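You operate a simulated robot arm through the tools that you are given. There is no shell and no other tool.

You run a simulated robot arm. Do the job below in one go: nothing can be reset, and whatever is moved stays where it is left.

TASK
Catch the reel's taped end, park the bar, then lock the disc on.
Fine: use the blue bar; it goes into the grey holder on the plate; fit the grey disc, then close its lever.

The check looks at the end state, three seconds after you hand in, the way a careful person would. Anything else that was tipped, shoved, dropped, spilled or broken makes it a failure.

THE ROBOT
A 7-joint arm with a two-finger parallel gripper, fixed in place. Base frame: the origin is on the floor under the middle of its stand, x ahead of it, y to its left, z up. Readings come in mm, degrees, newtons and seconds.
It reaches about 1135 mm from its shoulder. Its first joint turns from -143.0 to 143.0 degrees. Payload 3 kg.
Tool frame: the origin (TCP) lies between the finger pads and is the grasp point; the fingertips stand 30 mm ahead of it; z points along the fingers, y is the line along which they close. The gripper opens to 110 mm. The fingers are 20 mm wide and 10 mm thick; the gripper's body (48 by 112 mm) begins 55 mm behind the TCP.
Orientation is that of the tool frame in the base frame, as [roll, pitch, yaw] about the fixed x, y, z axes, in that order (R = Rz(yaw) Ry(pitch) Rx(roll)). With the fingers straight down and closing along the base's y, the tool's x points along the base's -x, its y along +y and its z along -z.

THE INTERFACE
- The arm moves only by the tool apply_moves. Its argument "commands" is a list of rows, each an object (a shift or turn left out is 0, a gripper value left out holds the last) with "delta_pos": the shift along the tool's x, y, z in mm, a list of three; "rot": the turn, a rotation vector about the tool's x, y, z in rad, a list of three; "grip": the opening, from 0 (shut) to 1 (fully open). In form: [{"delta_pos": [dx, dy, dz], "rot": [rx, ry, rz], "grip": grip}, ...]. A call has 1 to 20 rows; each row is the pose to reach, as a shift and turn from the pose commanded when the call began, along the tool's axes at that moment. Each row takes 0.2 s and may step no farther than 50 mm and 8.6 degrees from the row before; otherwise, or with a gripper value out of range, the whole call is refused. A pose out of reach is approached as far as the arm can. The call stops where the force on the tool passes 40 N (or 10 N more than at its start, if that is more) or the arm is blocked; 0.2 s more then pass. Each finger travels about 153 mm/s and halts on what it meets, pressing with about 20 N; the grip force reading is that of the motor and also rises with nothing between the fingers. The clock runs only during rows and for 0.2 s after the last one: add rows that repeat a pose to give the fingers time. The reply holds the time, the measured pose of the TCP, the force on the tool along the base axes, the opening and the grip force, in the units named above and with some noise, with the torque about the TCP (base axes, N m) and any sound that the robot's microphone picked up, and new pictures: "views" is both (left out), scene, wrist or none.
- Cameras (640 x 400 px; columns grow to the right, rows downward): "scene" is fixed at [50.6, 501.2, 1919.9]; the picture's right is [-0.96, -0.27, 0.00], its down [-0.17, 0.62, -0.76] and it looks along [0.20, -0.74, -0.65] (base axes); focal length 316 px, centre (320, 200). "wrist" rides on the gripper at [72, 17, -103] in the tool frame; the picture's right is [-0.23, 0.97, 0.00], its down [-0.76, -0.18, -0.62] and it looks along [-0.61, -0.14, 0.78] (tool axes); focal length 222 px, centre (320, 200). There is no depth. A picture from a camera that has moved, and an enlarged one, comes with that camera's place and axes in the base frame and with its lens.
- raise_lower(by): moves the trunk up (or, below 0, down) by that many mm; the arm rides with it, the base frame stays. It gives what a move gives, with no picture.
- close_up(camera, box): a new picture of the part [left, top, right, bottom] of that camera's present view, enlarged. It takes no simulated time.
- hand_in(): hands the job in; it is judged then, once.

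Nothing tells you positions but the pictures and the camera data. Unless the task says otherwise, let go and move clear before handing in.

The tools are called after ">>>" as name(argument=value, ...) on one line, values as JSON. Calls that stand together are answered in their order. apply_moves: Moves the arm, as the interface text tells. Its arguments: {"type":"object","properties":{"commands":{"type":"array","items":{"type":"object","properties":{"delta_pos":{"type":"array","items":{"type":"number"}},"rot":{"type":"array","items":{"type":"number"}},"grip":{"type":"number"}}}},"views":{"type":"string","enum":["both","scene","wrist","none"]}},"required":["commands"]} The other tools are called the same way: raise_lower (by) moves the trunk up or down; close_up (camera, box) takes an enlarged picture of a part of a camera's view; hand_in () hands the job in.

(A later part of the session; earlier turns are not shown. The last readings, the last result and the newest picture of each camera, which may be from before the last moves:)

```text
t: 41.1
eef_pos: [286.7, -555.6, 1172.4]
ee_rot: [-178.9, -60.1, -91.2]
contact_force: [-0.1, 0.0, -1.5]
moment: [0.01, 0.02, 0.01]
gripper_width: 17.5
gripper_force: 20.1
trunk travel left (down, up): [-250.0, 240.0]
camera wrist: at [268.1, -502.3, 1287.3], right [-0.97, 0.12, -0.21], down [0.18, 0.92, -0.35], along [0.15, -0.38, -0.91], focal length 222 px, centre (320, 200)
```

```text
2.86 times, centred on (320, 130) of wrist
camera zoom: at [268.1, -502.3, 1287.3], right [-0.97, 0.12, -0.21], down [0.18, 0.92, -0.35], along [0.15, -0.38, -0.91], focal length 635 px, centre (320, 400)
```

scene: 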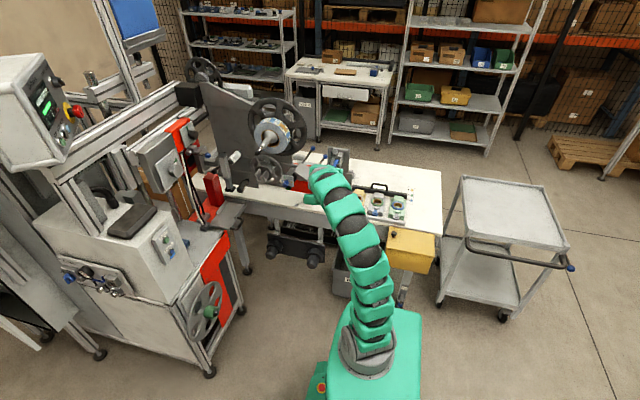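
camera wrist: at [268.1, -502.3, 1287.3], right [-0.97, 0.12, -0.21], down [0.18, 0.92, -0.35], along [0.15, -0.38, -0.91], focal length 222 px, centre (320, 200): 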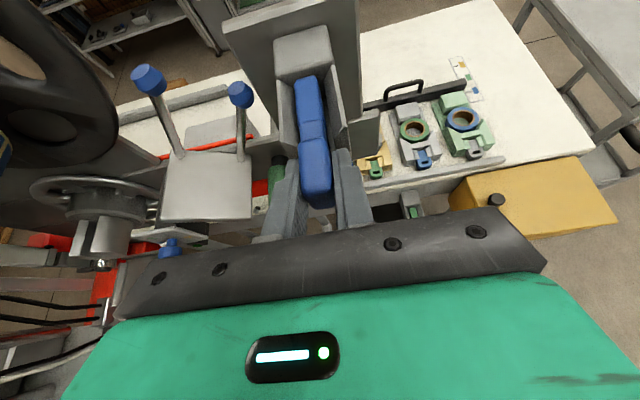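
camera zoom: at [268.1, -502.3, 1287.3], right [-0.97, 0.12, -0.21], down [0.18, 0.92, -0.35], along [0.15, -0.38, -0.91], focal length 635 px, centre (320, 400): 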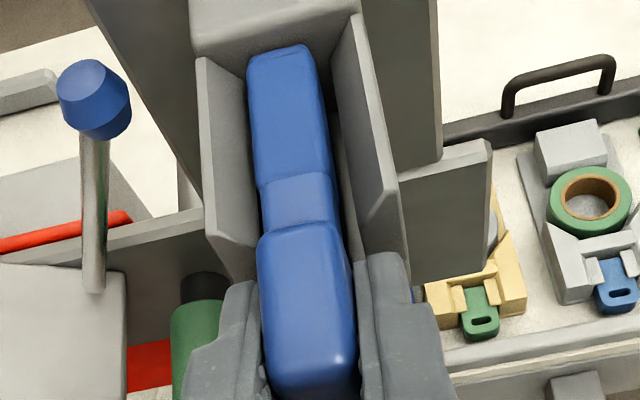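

The bar is free, weighing about 0.15 kg. I'll lift it clear of the cradle and bring it forward a little to look at it in the scene camera.

>>> apply_moves(commands=[{"delta_pos": [20.8, 0, -12], "grip": 0}, {"delta_pos": [41.6, 0, -24], "grip": 0}, {"delta_pos": [62.4, 0, -36], "grip": 0}, {"delta_pos": [83.2, 0, -48], "grip": 0}, {"delta_pos": [104, 0, -60], "grip": 0}, {"delta_pos": [104, 0, -60], "grip": 0}], views="both")

>>> close_up(camera="scene", box=[290, 100, 370, 180])

>>> close_up(camera="wrist", box=[240, 60, 400, 200])

```text
t: 42.5
eef_pos: [283.5, -556.5, 1293.6]
ee_rot: [-178.8, -60.1, -91.2]
contact_force: [-0.4, 1.2, -0.7]
moment: [0.04, -0.03, 0.0]
gripper_width: 17.5
gripper_force: 20.5
trunk travel left (down, up): [-250.0, 240.0]
camera wrist: at [266.7, -502.3, 1407.9], right [-0.97, 0.12, -0.21], down [0.18, 0.92, -0.35], along [0.15, -0.38, -0.91], focal length 222 px, centre (320, 200)
```

scene: 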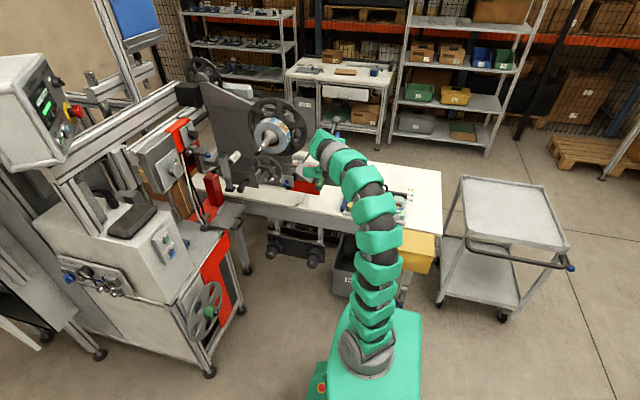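
wrist: 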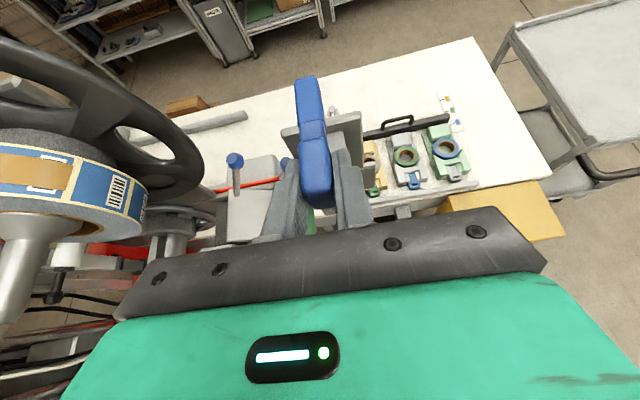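

```text
5.00 times, centred on (330, 140) of scene
camera zoom: at [50.6, 501.2, 1919.9], right [-0.96, -0.27, 0.0], down [-0.17, 0.62, -0.76], along [0.2, -0.74, -0.65], focal length 1578 px, centre (270, 500)
```

zoom: 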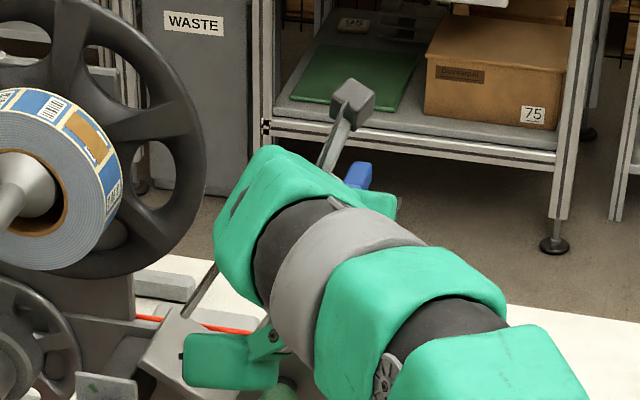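

```text
2.86 times, centred on (320, 130) of wrist
camera zoom: at [266.7, -502.3, 1407.9], right [-0.97, 0.12, -0.21], down [0.18, 0.92, -0.35], along [0.15, -0.38, -0.91], focal length 635 px, centre (320, 400)
```

zoom: 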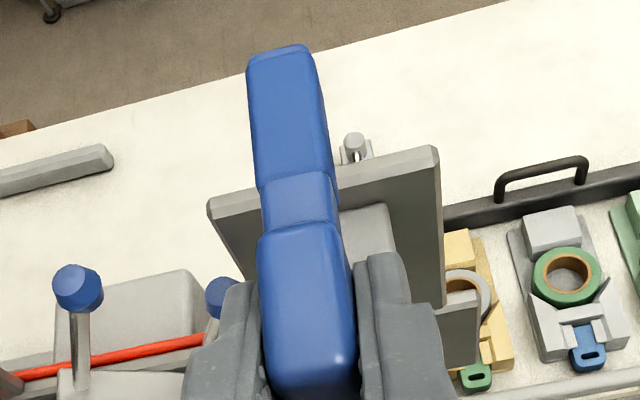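

The bar is out of the cradle: head, waist and handle, with a flush top. Now I'll carry it to a stand-off about 60 mm outside the tape tab, rolled about the bar's own axis so its underside faces the tape.

>>> apply_moves(commands=[{"delta_pos": [12, 0, -6], "rot": [0, 0, 0], "grip": 0}, {"delta_pos": [20, -24, -10], "rot": [0.0565, -0.0009, 0.0984], "grip": 0}, {"delta_pos": [26, -48, -14], "rot": [0.113, -0.0018, 0.1967], "grip": 0}, {"delta_pos": [31, -72, -18], "rot": [0.1696, -0.0027, 0.295], "grip": 0}, {"delta_pos": [36, -96, -22], "rot": [0.2262, -0.0036, 0.3934], "grip": 0}, {"delta_pos": [40, -120, -26], "rot": [0.2827, -0.0044, 0.4918], "grip": 0}, {"delta_pos": [43, -144, -29], "rot": [0.3392, -0.0053, 0.5901], "grip": 0}, {"delta_pos": [46, -168, -32], "rot": [0.3958, -0.0062, 0.6885], "grip": 0}, {"delta_pos": [46, -168, -32], "rot": [0.4523, -0.0071, 0.7868], "grip": 0}, {"delta_pos": [46, -168, -32], "rot": [0.4523, -0.0071, 0.7868], "grip": 0}], views="both")

>>> close_up(camera="wrist", box=[160, 40, 400, 220])

>>> close_up(camera="scene", box=[240, 90, 340, 160])

```text
t: 44.8
eef_pos: [453.2, -551.7, 1350.8]
ee_rot: [-111.2, -31.6, -144.0]
contact_force: [0.6, -1.2, -1.4]
moment: [0.06, 0.01, -0.01]
gripper_width: 17.8
gripper_force: 20.0
trunk travel left (down, up): [-250.0, 240.0]
camera wrist: at [350.9, -498.7, 1406.6], right [-0.43, 0.12, -0.89], down [0.39, 0.92, -0.07], along [0.81, -0.37, -0.45], focal length 222 px, centre (320, 200)
```

scene: 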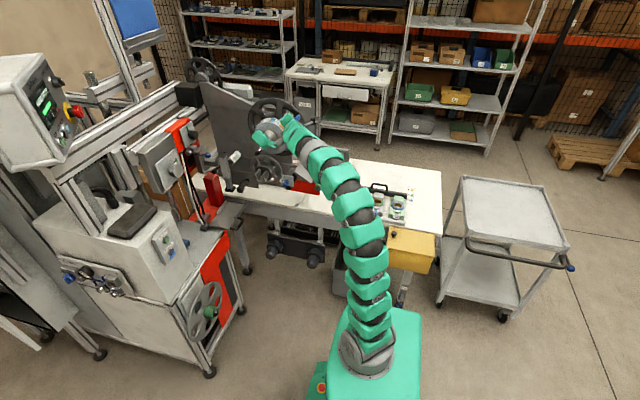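
wrist: 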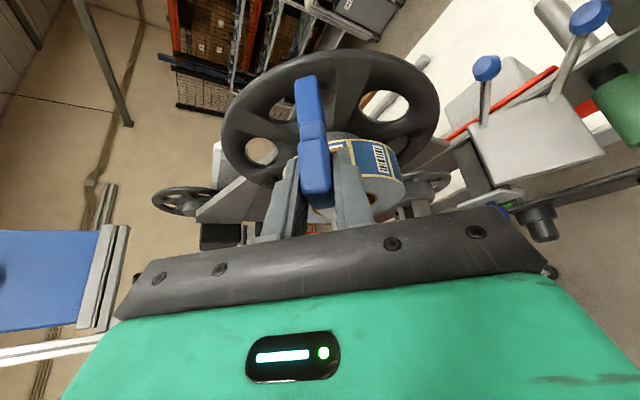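

```text
2.22 times, centred on (280, 130) of wrist
camera zoom: at [350.9, -498.7, 1406.6], right [-0.43, 0.12, -0.89], down [0.39, 0.92, -0.07], along [0.81, -0.37, -0.45], focal length 494 px, centre (409, 356)
```

zoom: 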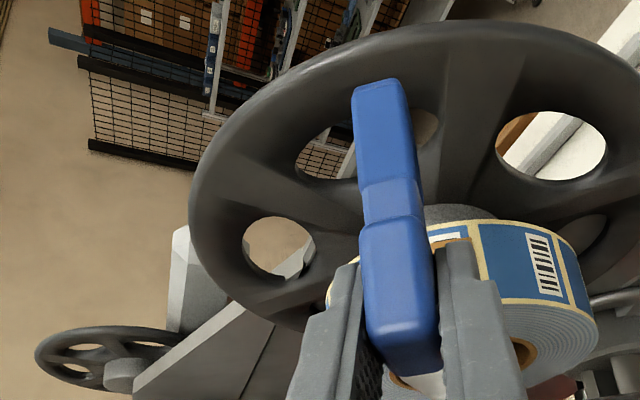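

```text
5.71 times, centred on (290, 125) of scene
camera zoom: at [50.6, 501.2, 1919.9], right [-0.96, -0.27, 0.0], down [-0.17, 0.62, -0.76], along [0.2, -0.74, -0.65], focal length 1804 px, centre (491, 629)
```

zoom: 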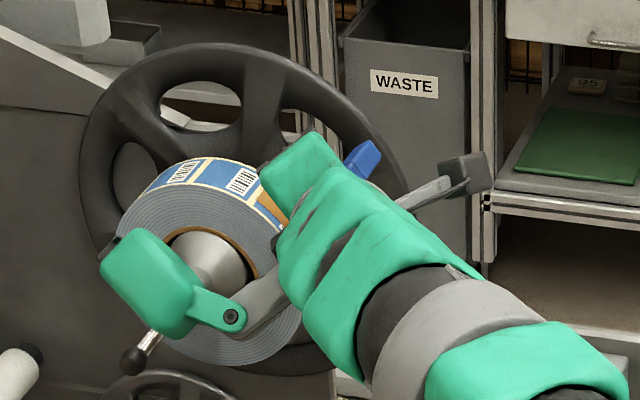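

The bar is lined up radially over the tape tab. A green module sticks out on the gripper's far side, but by my estimate it stays more than 30 mm clear of the shaft. I'll move inward, stopping just before contact.

>>> apply_moves(commands=[{"delta_pos": [-10, 0, 5.8], "grip": 0}, {"delta_pos": [-20, 0, 11.5], "grip": 0}, {"delta_pos": [-30, 0, 17.3], "grip": 0}, {"delta_pos": [-38, 0, 22], "grip": 0}, {"delta_pos": [-38, 0, 22], "grip": 0}], views="both")

>>> close_up(camera="wrist", box=[240, 60, 420, 200])

>>> close_up(camera="scene", box=[240, 90, 320, 150])

```text
t: 46.0
eef_pos: [487.9, -552.5, 1323.4]
ee_rot: [-111.2, -31.7, -144.1]
contact_force: [0.2, -0.5, -0.3]
moment: [0.05, 0.02, 0.0]
gripper_width: 17.7
gripper_force: 20.2
trunk travel left (down, up): [-250.0, 240.0]
camera wrist: at [386.1, -498.4, 1380.0], right [-0.44, 0.12, -0.89], down [0.39, 0.92, -0.07], along [0.81, -0.37, -0.45], focal length 222 px, centre (320, 200)
```

scene: 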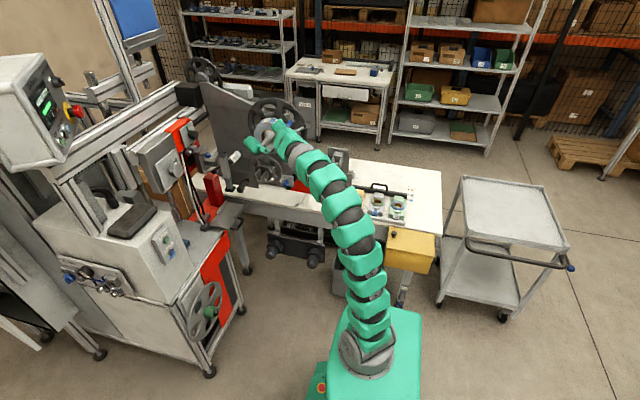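
wrist: 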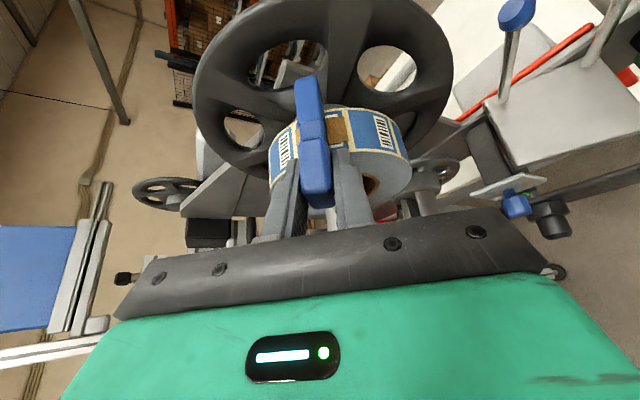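

```text
2.86 times, centred on (330, 130) of wrist
camera zoom: at [386.1, -498.4, 1380.0], right [-0.44, 0.12, -0.89], down [0.39, 0.92, -0.07], along [0.81, -0.37, -0.45], focal length 635 px, centre (291, 400)
```

zoom: 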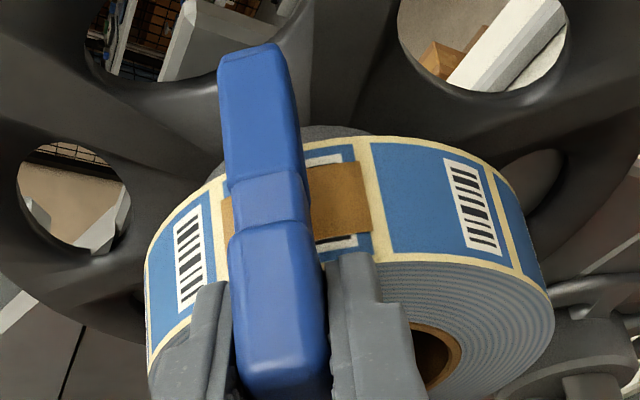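

```text
6.67 times, centred on (280, 120) of scene
camera zoom: at [50.6, 501.2, 1919.9], right [-0.96, -0.27, 0.0], down [-0.17, 0.62, -0.76], along [0.2, -0.74, -0.65], focal length 2104 px, centre (587, 733)
```

zoom: 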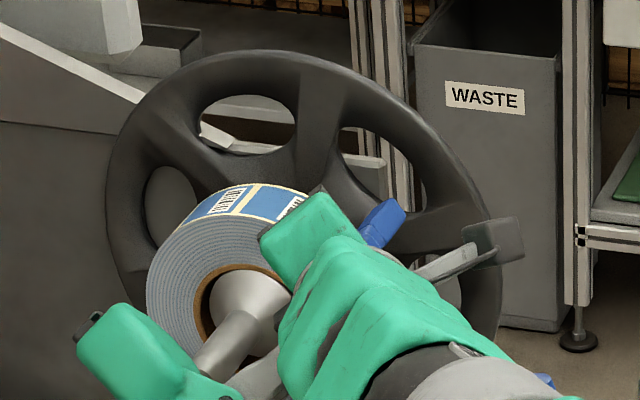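

The head sits over the tape tab, with tape visible either side. I'll creep in 2 mm steps and watch the force.

>>> apply_moves(commands=[{"delta_pos": [-1.7, 0, 1.0], "grip": 0}, {"delta_pos": [-3.5, 0, 2.0], "grip": 0}, {"delta_pos": [-5.2, 0, 3.0], "grip": 0}, {"delta_pos": [-6.9, 0, 4.0], "grip": 0}, {"delta_pos": [-6.9, 0, 4.0], "grip": 0}], views="wrist")

>>> close_up(camera="wrist", box=[240, 60, 420, 200])

```text
t: 47.1
eef_pos: [493.9, -551.6, 1320.1]
ee_rot: [-111.2, -31.6, -144.0]
contact_force: [0.3, 0.0, -0.3]
moment: [0.04, 0.0, -0.01]
gripper_width: 17.6
gripper_force: 20.3
trunk travel left (down, up): [-250.0, 240.0]
camera wrist: at [392.8, -498.4, 1375.4], right [-0.44, 0.12, -0.89], down [0.39, 0.92, -0.07], along [0.81, -0.37, -0.45], focal length 222 px, centre (320, 200)
```

wrist: 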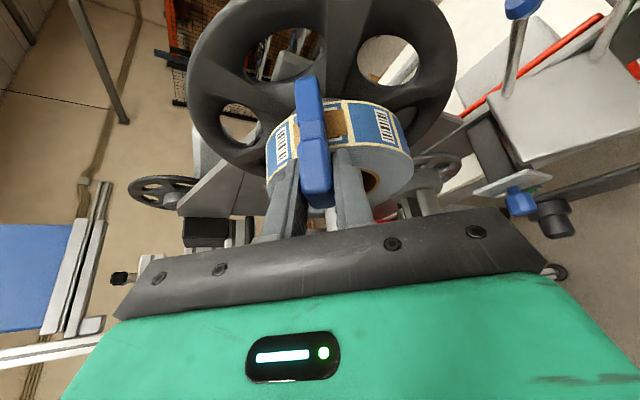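

```text
2.86 times, centred on (330, 130) of wrist
camera zoom: at [392.8, -498.4, 1375.4], right [-0.44, 0.12, -0.89], down [0.39, 0.92, -0.07], along [0.81, -0.37, -0.45], focal length 635 px, centre (291, 400)
```

zoom: 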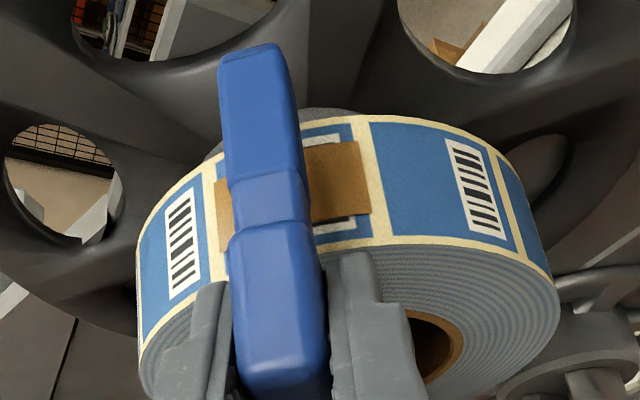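

>>> apply_moves(commands=[{"delta_pos": [-1.7, 0, 1.0], "grip": 0}, {"delta_pos": [-3.5, 0, 2.0], "grip": 0}, {"delta_pos": [-3.5, 0, 2.0], "grip": 0}], views="none")

```text
t: 48.0
eef_pos: [497.3, -551.8, 1316.1]
ee_rot: [-111.1, -31.6, -144.0]
contact_force: [-0.1, -0.1, -0.7]
moment: [0.02, 0.05, 0.0]
gripper_width: 17.6
gripper_force: 19.9
trunk travel left (down, up): [-250.0, 240.0]
```

>>> apply_moves(commands=[{"delta_pos": [-1.7, 0, 1.0], "grip": 0}, {"delta_pos": [-3.5, 0, 2.0], "grip": 0}, {"delta_pos": [-3.5, 0, 2.0], "grip": 0}], views="wrist")

>>> close_up(camera="wrist", box=[240, 60, 420, 200])

```text
t: 48.8
eef_pos: [499.0, -551.6, 1313.6]
ee_rot: [-111.2, -31.5, -144.0]
contact_force: [0.1, -1.6, -1.3]
moment: [0.01, 0.01, 0.0]
gripper_width: 17.7
gripper_force: 19.9
trunk travel left (down, up): [-250.0, 240.0]
camera wrist: at [399.2, -498.4, 1370.7], right [-0.44, 0.12, -0.89], down [0.39, 0.92, -0.07], along [0.81, -0.37, -0.45], focal length 222 px, centre (320, 200)
```

wrist: 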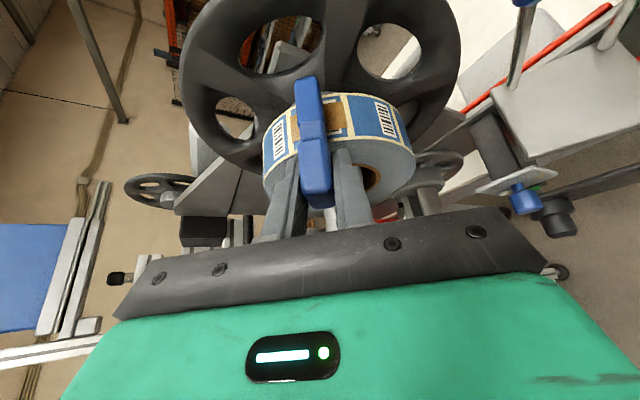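

```text
2.86 times, centred on (330, 130) of wrist
camera zoom: at [399.2, -498.4, 1370.7], right [-0.44, 0.12, -0.89], down [0.39, 0.92, -0.07], along [0.81, -0.37, -0.45], focal length 635 px, centre (291, 400)
```

zoom: 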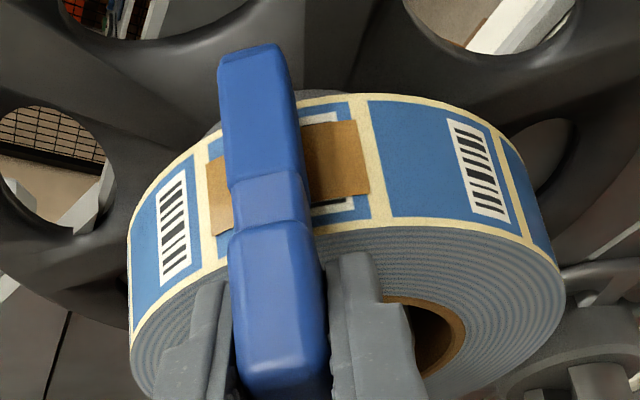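

No contact yet; I'll keep creeping.

>>> apply_moves(commands=[{"delta_pos": [-1.3, 0, 0.75], "grip": 0}, {"delta_pos": [-2.6, 0, 1.5], "grip": 0}, {"delta_pos": [-2.6, 0, 1.5], "grip": 0}], views="none")

>>> apply_moves(commands=[{"delta_pos": [-1.3, 0, 0.75], "grip": 0}, {"delta_pos": [-2.6, 0, 1.5], "grip": 0}, {"delta_pos": [-2.6, 0, 1.5], "grip": 0}], views="none")

```text
t: 49.5
eef_pos: [503.5, -552.4, 1312.1]
ee_rot: [-111.1, -31.6, -143.8]
contact_force: [0.5, -0.6, -0.6]
moment: [0.02, 0.0, 0.01]
gripper_width: 17.8
gripper_force: 20.2
trunk travel left (down, up): [-250.0, 240.0]
```

```text
t: 50.4
eef_pos: [504.4, -551.7, 1309.7]
ee_rot: [-111.2, -31.6, -144.0]
contact_force: [0.3, -0.7, -0.9]
moment: [-0.01, -0.01, -0.01]
gripper_width: 17.6
gripper_force: 19.7
trunk travel left (down, up): [-250.0, 240.0]
```

>>> close_up(camera="wrist", box=[260, 60, 400, 170])

>>> close_up(camera="scene", box=[260, 100, 310, 140])

```text
3.64 times, centred on (330, 115) of wrist
camera zoom: at [404.0, -498.2, 1366.9], right [-0.44, 0.12, -0.89], down [0.39, 0.92, -0.07], along [0.81, -0.37, -0.45], focal length 808 px, centre (284, 509)
```

zoom: 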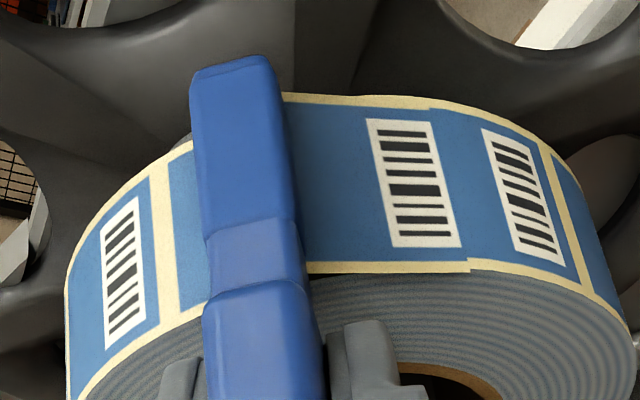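

```text
10.00 times, centred on (285, 120) of scene
camera zoom: at [50.6, 501.2, 1919.9], right [-0.96, -0.27, 0.0], down [-0.17, 0.62, -0.76], along [0.2, -0.74, -0.65], focal length 3156 px, centre (670, 1000)
```

zoom: 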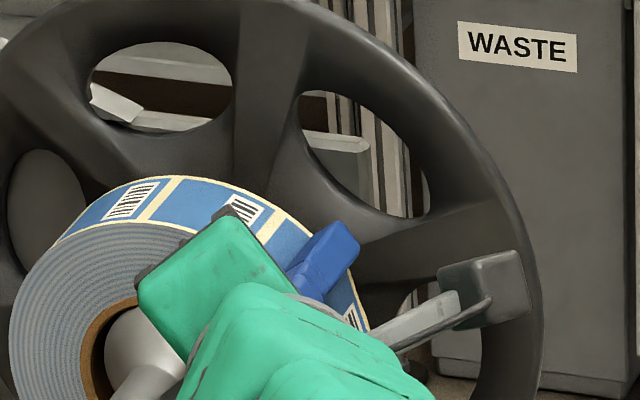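

The catch worked: the orange tab has gone and the web is now attached to the bar, with a strip leading back to the reel. I'll back out slowly and check that the web follows.

>>> apply_moves(commands=[{"delta_pos": [4.3, 0, -2.5], "grip": 0}, {"delta_pos": [8.7, 0, -5], "grip": 0}, {"delta_pos": [13, 0, -7.5], "grip": 0}, {"delta_pos": [17.3, 0, -10], "grip": 0}, {"delta_pos": [21.6, 0, -12.5], "grip": 0}, {"delta_pos": [26, 0, -15], "grip": 0}, {"delta_pos": [26, 0, -15], "grip": 0}], views="both")

>>> close_up(camera="wrist", box=[240, 50, 420, 200])

>>> close_up(camera="scene", box=[250, 95, 320, 150])

```text
t: 52.0
eef_pos: [482.1, -552.1, 1328.6]
ee_rot: [-111.2, -31.5, -143.9]
contact_force: [0.0, 0.0, -0.2]
moment: [0.06, 0.01, -0.01]
gripper_width: 17.9
gripper_force: 20.2
trunk travel left (down, up): [-250.0, 240.0]
camera wrist: at [380.4, -498.3, 1385.4], right [-0.44, 0.12, -0.89], down [0.39, 0.92, -0.07], along [0.81, -0.37, -0.45], focal length 222 px, centre (320, 200)
```

scene: 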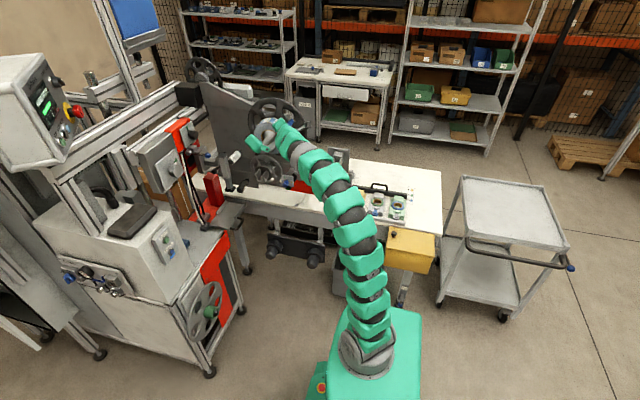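
wrist: 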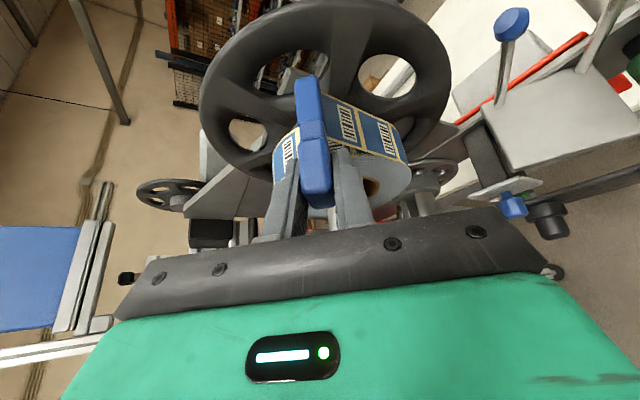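

```text
2.67 times, centred on (330, 125) of wrist
camera zoom: at [380.4, -498.3, 1385.4], right [-0.44, 0.12, -0.89], down [0.39, 0.92, -0.07], along [0.81, -0.37, -0.45], focal length 592 px, centre (293, 400)
```

zoom: 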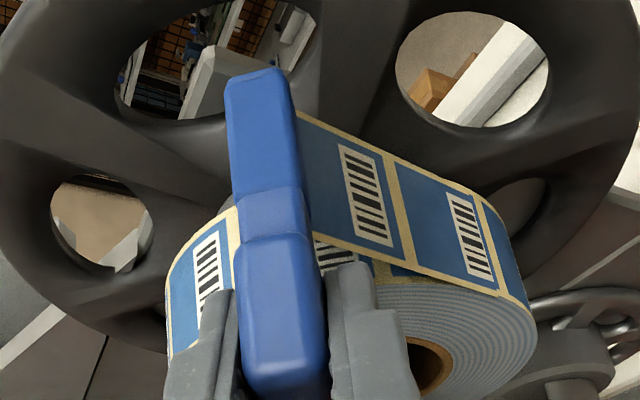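

```text
7.27 times, centred on (285, 122) of scene
camera zoom: at [50.6, 501.2, 1919.9], right [-0.96, -0.27, 0.0], down [-0.17, 0.62, -0.76], along [0.2, -0.74, -0.65], focal length 2296 px, centre (574, 764)
```

zoom: 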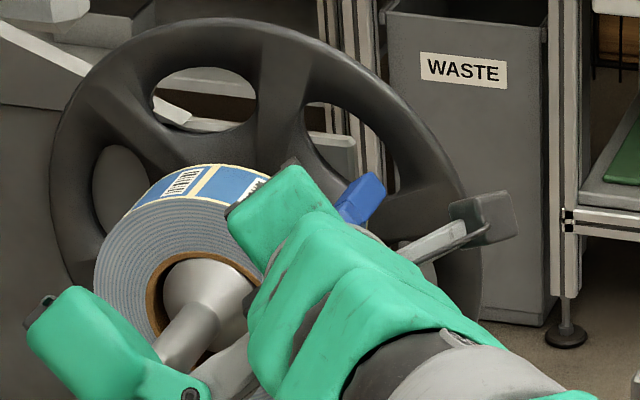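

The web unwinds and follows the bar. I'll return to the exact pose above the cradle slowly, with the same commanded orientation I used when lifting the bar out.

>>> apply_moves(commands=[{"delta_pos": [9.9, 12.3, -5.2], "rot": [-0.0377, 0.0006, -0.0656], "grip": 0}, {"delta_pos": [19.7, 24.6, -10.5], "rot": [-0.0754, 0.0012, -0.1311], "grip": 0}, {"delta_pos": [29.6, 36.9, -15.7], "rot": [-0.1131, 0.0018, -0.1967], "grip": 0}, {"delta_pos": [39.5, 49.1, -20.9], "rot": [-0.1508, 0.0024, -0.2623], "grip": 0}, {"delta_pos": [49.3, 61.4, -26.2], "rot": [-0.1885, 0.003, -0.3278], "grip": 0}, {"delta_pos": [59.2, 73.7, -31.4], "rot": [-0.2262, 0.0036, -0.3934], "grip": 0}, {"delta_pos": [69.1, 86, -36.6], "rot": [-0.2638, 0.0041, -0.459], "grip": 0}, {"delta_pos": [78.9, 98.3, -41.9], "rot": [-0.3015, 0.0047, -0.5245], "grip": 0}, {"delta_pos": [88.8, 110.6, -47.1], "rot": [-0.3392, 0.0053, -0.5901], "grip": 0}, {"delta_pos": [98.7, 122.8, -52.3], "rot": [-0.3769, 0.0059, -0.6557], "grip": 0}, {"delta_pos": [108.5, 135.1, -57.6], "rot": [-0.4146, 0.0065, -0.7212], "grip": 0}, {"delta_pos": [118.4, 147.4, -62.8], "rot": [-0.4523, 0.0071, -0.7868], "grip": 0}, {"delta_pos": [118.4, 147.4, -62.8], "rot": [-0.4523, 0.0071, -0.7868], "grip": 0}], views="both")

>>> close_up(camera="wrist", box=[200, 50, 400, 200])

>>> close_up(camera="scene", box=[250, 95, 370, 180])

```text
t: 54.8
eef_pos: [285.6, -556.6, 1292.7]
ee_rot: [-179.0, -60.1, -91.2]
contact_force: [-0.6, 0.0, -0.4]
moment: [0.07, 0.03, 0.0]
gripper_width: 17.7
gripper_force: 20.0
trunk travel left (down, up): [-250.0, 240.0]
camera wrist: at [266.8, -502.1, 1407.7], right [-0.97, 0.12, -0.21], down [0.18, 0.92, -0.35], along [0.15, -0.38, -0.91], focal length 222 px, centre (320, 200)
```

scene: 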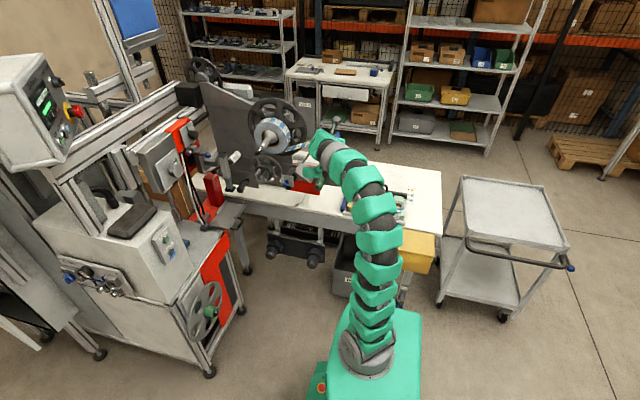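
wrist: 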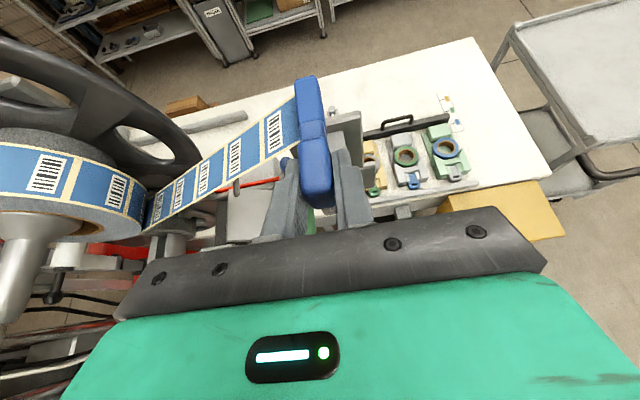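

```text
2.67 times, centred on (300, 125) of wrist
camera zoom: at [266.8, -502.1, 1407.7], right [-0.97, 0.12, -0.21], down [0.18, 0.92, -0.35], along [0.15, -0.38, -0.91], focal length 592 px, centre (373, 400)
```

zoom: 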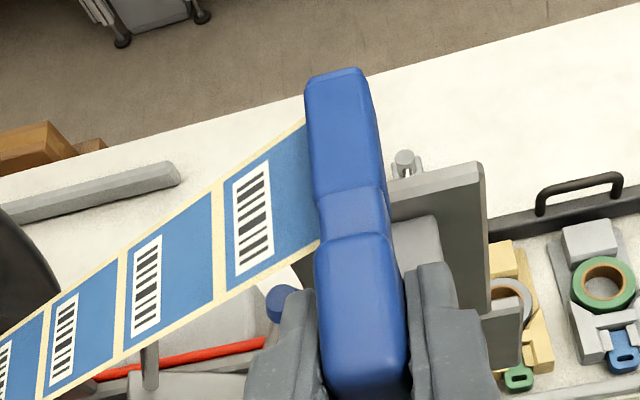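

```text
4.71 times, centred on (310, 138) of scene
camera zoom: at [50.6, 501.2, 1919.9], right [-0.96, -0.27, 0.0], down [-0.17, 0.62, -0.76], along [0.2, -0.74, -0.65], focal length 1485 px, centre (367, 494)
```

zoom: 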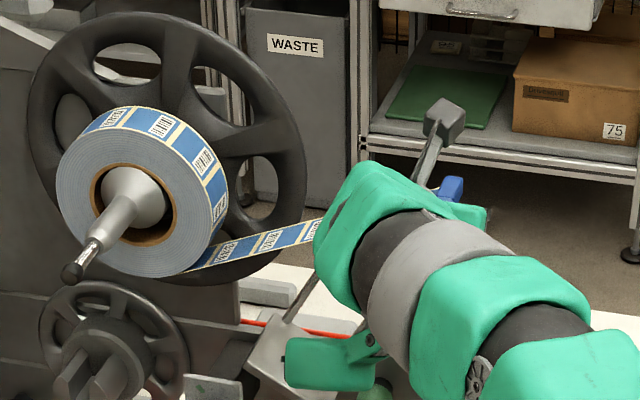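

The web now runs neatly from the reel to the bar. I'll lower to about 30 mm above the seat and check the alignment with the cradle.

>>> apply_moves(commands=[{"delta_pos": [-16.5, 0, 9.5], "grip": 0}, {"delta_pos": [-33, 0, 19], "grip": 0}, {"delta_pos": [-49.4, 0, 28.5], "grip": 0}, {"delta_pos": [-65.9, 0, 38], "grip": 0}, {"delta_pos": [-82.3, 0, 47.5], "grip": 0}, {"delta_pos": [-82.3, 0, 47.5], "grip": 0}], views="wrist")

>>> close_up(camera="wrist", box=[240, 50, 400, 190])

>>> close_up(camera="scene", box=[280, 110, 370, 180])

```text
t: 56.1
eef_pos: [284.0, -557.0, 1198.5]
ee_rot: [-178.9, -60.1, -91.2]
contact_force: [0.5, 0.6, -1.3]
moment: [0.0, -0.01, -0.05]
gripper_width: 17.6
gripper_force: 20.5
trunk travel left (down, up): [-250.0, 240.0]
camera wrist: at [267.4, -503.1, 1312.3], right [-0.97, 0.12, -0.21], down [0.18, 0.92, -0.35], along [0.15, -0.38, -0.91], focal length 222 px, centre (320, 200)
```

wrist: 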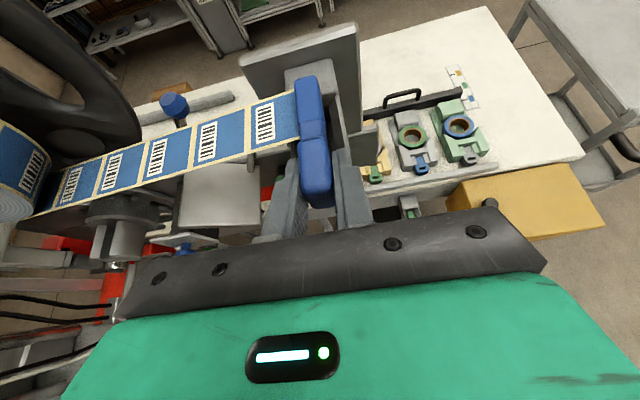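

```text
2.86 times, centred on (320, 120) of wrist
camera zoom: at [267.4, -503.1, 1312.3], right [-0.97, 0.12, -0.21], down [0.18, 0.92, -0.35], along [0.15, -0.38, -0.91], focal length 635 px, centre (320, 429)
```

zoom: 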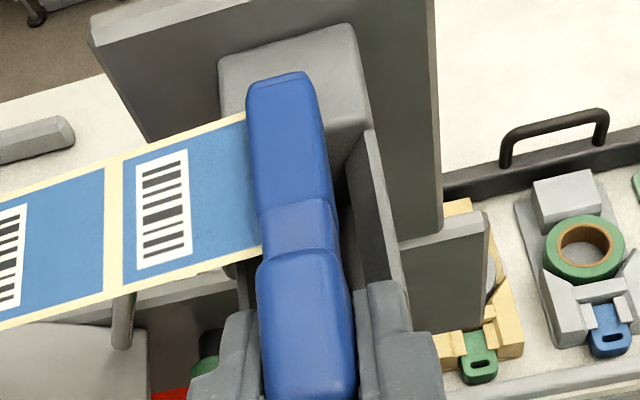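

```text
5.71 times, centred on (325, 145) of scene
camera zoom: at [50.6, 501.2, 1919.9], right [-0.96, -0.27, 0.0], down [-0.17, 0.62, -0.76], along [0.2, -0.74, -0.65], focal length 1804 px, centre (291, 514)
```

zoom: 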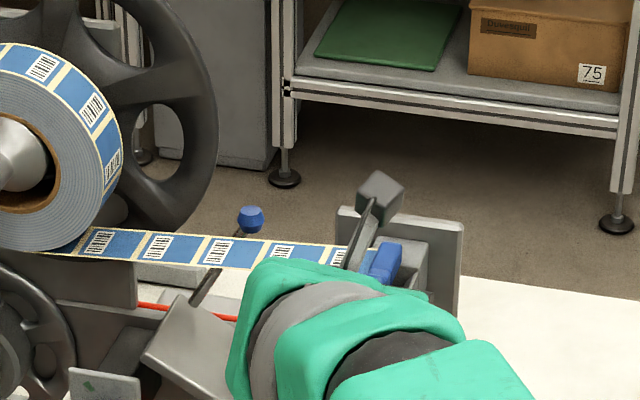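

Aligned as before. I'll lower the last 33 mm in small steps into the seat, watching the force.

>>> apply_moves(commands=[{"delta_pos": [-5.2, 0, 3], "grip": 0}, {"delta_pos": [-10.4, 0, 6], "grip": 0}, {"delta_pos": [-15.6, 0, 9], "grip": 0}, {"delta_pos": [-20.8, 0, 12], "grip": 0}, {"delta_pos": [-24.3, 0, 14], "grip": 0}, {"delta_pos": [-26.9, 0, 15.5], "grip": 0}, {"delta_pos": [-28.6, 0, 16.5], "grip": 0}, {"delta_pos": [-28.6, 0, 16.5], "grip": 0}], views="wrist")

>>> close_up(camera="wrist", box=[240, 60, 400, 200])

>>> close_up(camera="scene", box=[280, 110, 370, 180])

```text
t: 58.0
eef_pos: [285.0, -555.5, 1165.4]
ee_rot: [-178.9, -60.1, -91.3]
contact_force: [0.6, 0.0, -0.1]
moment: [0.01, 0.0, 0.01]
gripper_width: 17.5
gripper_force: 20.1
trunk travel left (down, up): [-250.0, 240.0]
camera wrist: at [267.9, -502.4, 1279.2], right [-0.97, 0.12, -0.21], down [0.19, 0.92, -0.35], along [0.15, -0.38, -0.91], focal length 222 px, centre (320, 200)
```

wrist: 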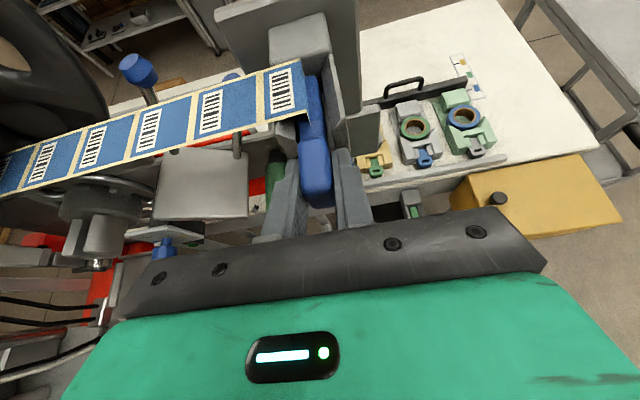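

```text
2.86 times, centred on (320, 130) of wrist
camera zoom: at [267.9, -502.4, 1279.2], right [-0.97, 0.12, -0.21], down [0.19, 0.92, -0.35], along [0.15, -0.38, -0.91], focal length 635 px, centre (320, 400)
```

zoom: 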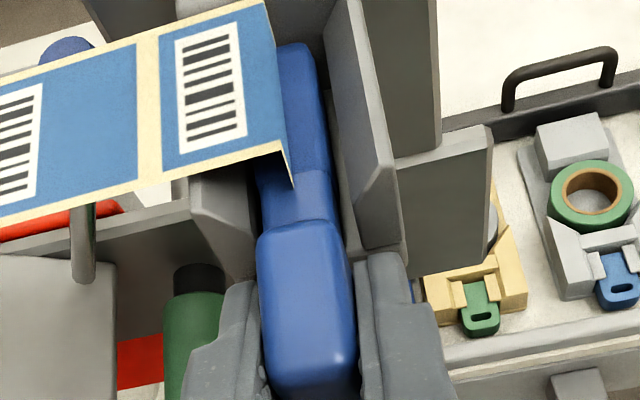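

```text
5.71 times, centred on (325, 145) of scene
camera zoom: at [50.6, 501.2, 1919.9], right [-0.96, -0.27, 0.0], down [-0.17, 0.62, -0.76], along [0.2, -0.74, -0.65], focal length 1804 px, centre (291, 514)
```

zoom: 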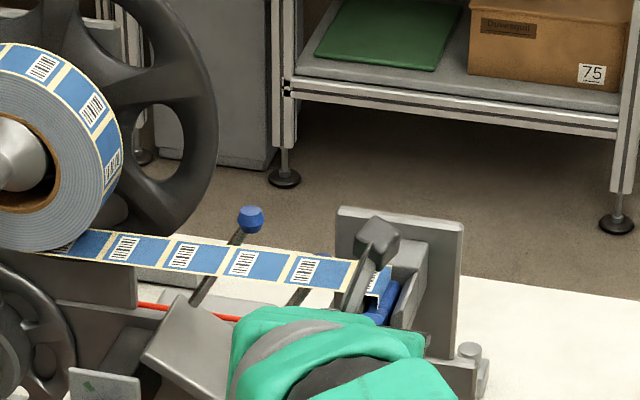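

The bar is seated and the web drapes neatly over the cradle wall. I'll settle the last millimetre, then open the fingers and back away along the approach line.

>>> apply_moves(commands=[{"delta_pos": [-0.9, 0, 0.5], "grip": 0}, {"delta_pos": [-0.9, 0, 0.5], "grip": 0.18}, {"delta_pos": [-0.9, 0, 0.5], "grip": 0.25}, {"delta_pos": [-0.9, 0, 0.5], "grip": 0.4}, {"delta_pos": [-0.9, 0, 0.5], "grip": 0.5}, {"delta_pos": [-0.9, 0, 0.5], "grip": 0.5}], views="wrist")

>>> close_up(camera="wrist", box=[240, 60, 400, 200])

```text
t: 59.4
eef_pos: [287.0, -556.9, 1163.8]
ee_rot: [-178.9, -60.1, -91.2]
contact_force: [-0.3, 0.3, -0.8]
moment: [0.02, 0.01, -0.02]
gripper_width: 55.3
gripper_force: 0.0
trunk travel left (down, up): [-250.0, 240.0]
camera wrist: at [267.9, -502.4, 1278.2], right [-0.97, 0.12, -0.21], down [0.18, 0.92, -0.35], along [0.15, -0.38, -0.91], focal length 222 px, centre (320, 200)
```

wrist: 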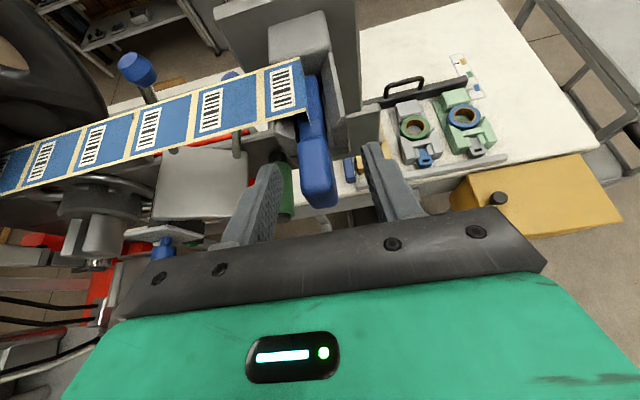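

```text
2.86 times, centred on (320, 130) of wrist
camera zoom: at [267.9, -502.4, 1278.2], right [-0.97, 0.12, -0.21], down [0.18, 0.92, -0.35], along [0.15, -0.38, -0.91], focal length 635 px, centre (320, 400)
```

zoom: 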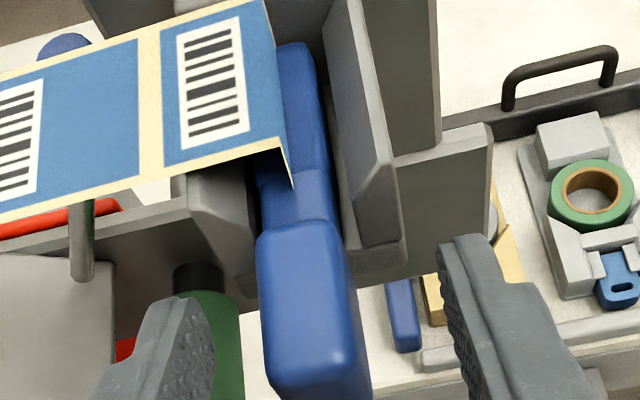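

Released cleanly, with the bar staying seated. Backing out along the tool axis now.

>>> apply_moves(commands=[{"delta_pos": [0, 0, -20]}, {"delta_pos": [0, 0, -45]}, {"delta_pos": [0, 0, -80]}, {"delta_pos": [0, 0, -120]}, {"delta_pos": [0, 0, -150]}, {"delta_pos": [0, 0, -150]}], views="both")

>>> close_up(camera="wrist", box=[240, 40, 400, 160])

>>> close_up(camera="scene", box=[250, 90, 370, 180])

```text
t: 60.8
eef_pos: [284.9, -426.1, 1239.5]
ee_rot: [-178.8, -60.2, -91.2]
contact_force: [0.3, 0.7, 0.8]
moment: [0.02, -0.01, 0.01]
gripper_width: 54.9
gripper_force: 0.1
trunk travel left (down, up): [-250.0, 240.0]
camera wrist: at [268.0, -371.8, 1353.5], right [-0.97, 0.12, -0.21], down [0.19, 0.92, -0.35], along [0.15, -0.38, -0.91], focal length 222 px, centre (320, 200)
```

scene: 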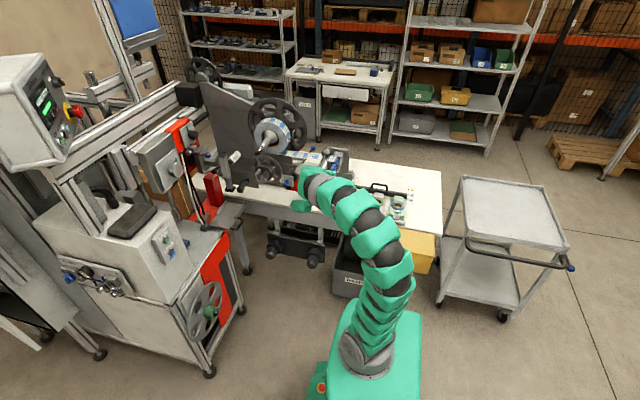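
wrist: 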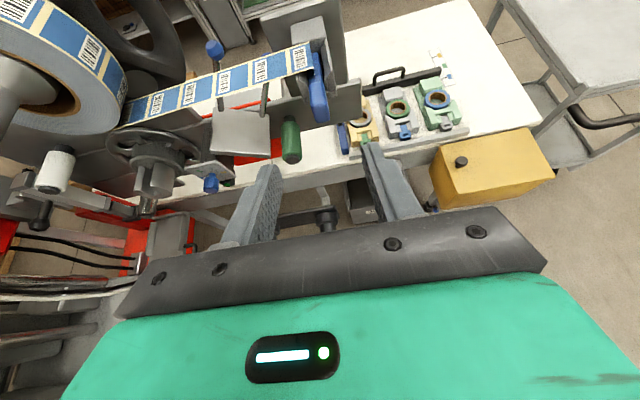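

```text
3.33 times, centred on (320, 100) of wrist
camera zoom: at [268.0, -371.8, 1353.5], right [-0.97, 0.12, -0.21], down [0.19, 0.92, -0.35], along [0.15, -0.38, -0.91], focal length 740 px, centre (320, 533)
```

zoom: 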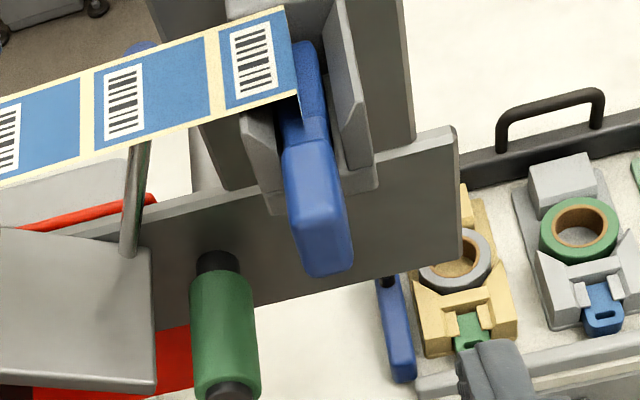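

```text
4.44 times, centred on (310, 135) of scene
camera zoom: at [50.6, 501.2, 1919.9], right [-0.96, -0.27, 0.0], down [-0.17, 0.62, -0.76], along [0.2, -0.74, -0.65], focal length 1403 px, centre (364, 489)
```

zoom: 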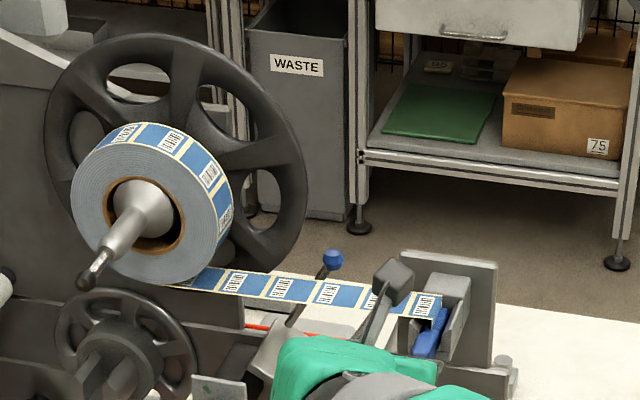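

The bar is parked with the web attached. Next is the disc, so I'll study the shaft end closely to see which part is the lever.

>>> close_up(camera="scene", box=[248, 120, 293, 160])

>>> close_up(camera="scene", box=[253, 140, 273, 158])

>>> close_up(camera="scene", box=[195, 285, 235, 345])

>>> close_up(camera="wrist", box=[0, 20, 130, 140])

```text
10.00 times, centred on (270, 140) of scene
camera zoom: at [50.6, 501.2, 1919.9], right [-0.96, -0.27, 0.0], down [-0.17, 0.62, -0.76], along [0.2, -0.74, -0.65], focal length 3156 px, centre (815, 800)
```

zoom: 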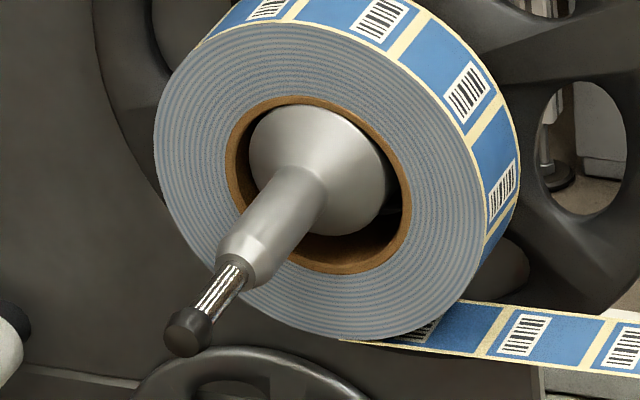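

```text
16.00 times, centred on (263, 149) of scene
camera zoom: at [50.6, 501.2, 1919.9], right [-0.96, -0.27, 0.0], down [-0.17, 0.62, -0.76], along [0.2, -0.74, -0.65], focal length 5050 px, centre (1232, 1016)
```

zoom: 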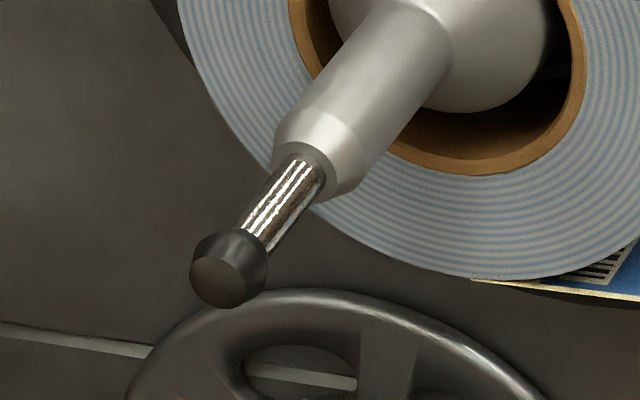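

```text
6.67 times, centred on (215, 315) of scene
camera zoom: at [50.6, 501.2, 1919.9], right [-0.96, -0.27, 0.0], down [-0.17, 0.62, -0.76], along [0.2, -0.74, -0.65], focal length 2104 px, centre (1020, -567)
```

zoom: 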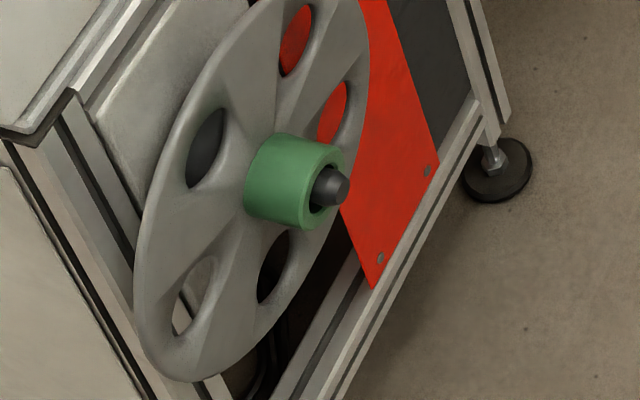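

```text
3.33 times, centred on (65, 80) of wrist
camera zoom: at [268.0, -371.8, 1353.5], right [-0.97, 0.12, -0.21], down [0.19, 0.92, -0.35], along [0.15, -0.38, -0.91], focal length 740 px, centre (1170, 600)
```

zoom: 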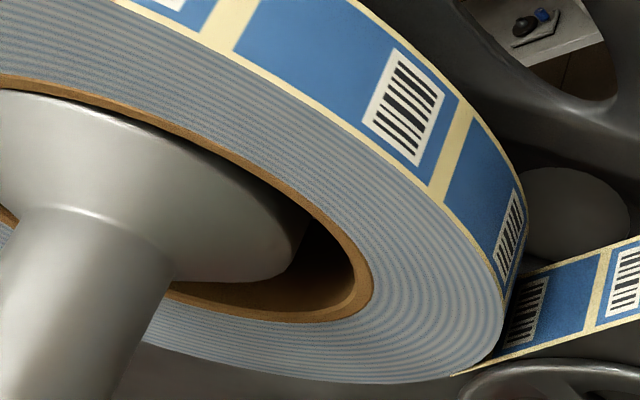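

The chrome pin with the black knob is coaxial with the shaft end and looks like an open lever. I'll take a closer look before fetching the disc.

>>> apply_moves(commands=[{"delta_pos": [9, -36, -14]}, {"delta_pos": [18, -72, -28]}, {"delta_pos": [26, -108, -43]}, {"delta_pos": [35, -144, -57]}, {"delta_pos": [44, -180, -71]}, {"delta_pos": [52.5, -215, -85]}, {"delta_pos": [52.5, -215, -85]}], views="wrist")

>>> close_up(camera="wrist", box=[180, 60, 340, 190])

```text
t: 62.4
eef_pos: [500.5, -379.9, 1327.7]
ee_rot: [-178.9, -60.1, -91.0]
contact_force: [1.2, 0.3, -1.0]
moment: [0.0, 0.04, -0.02]
gripper_width: 54.9
gripper_force: 0.2
trunk travel left (down, up): [-250.0, 240.0]
camera wrist: at [483.1, -326.4, 1442.4], right [-0.97, 0.12, -0.21], down [0.18, 0.92, -0.35], along [0.15, -0.38, -0.91], focal length 222 px, centre (320, 200)
```

wrist: 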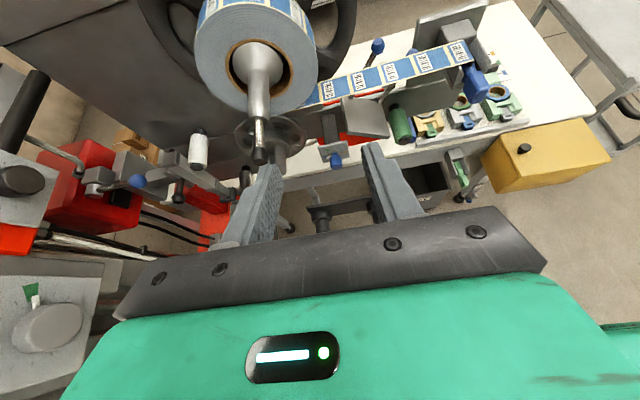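

```text
3.08 times, centred on (260, 125) of wrist
camera zoom: at [483.1, -326.4, 1442.4], right [-0.97, 0.12, -0.21], down [0.18, 0.92, -0.35], along [0.15, -0.38, -0.91], focal length 684 px, centre (505, 431)
```

zoom: 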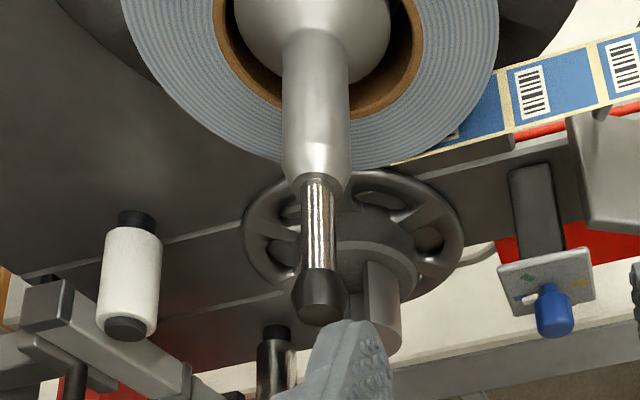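

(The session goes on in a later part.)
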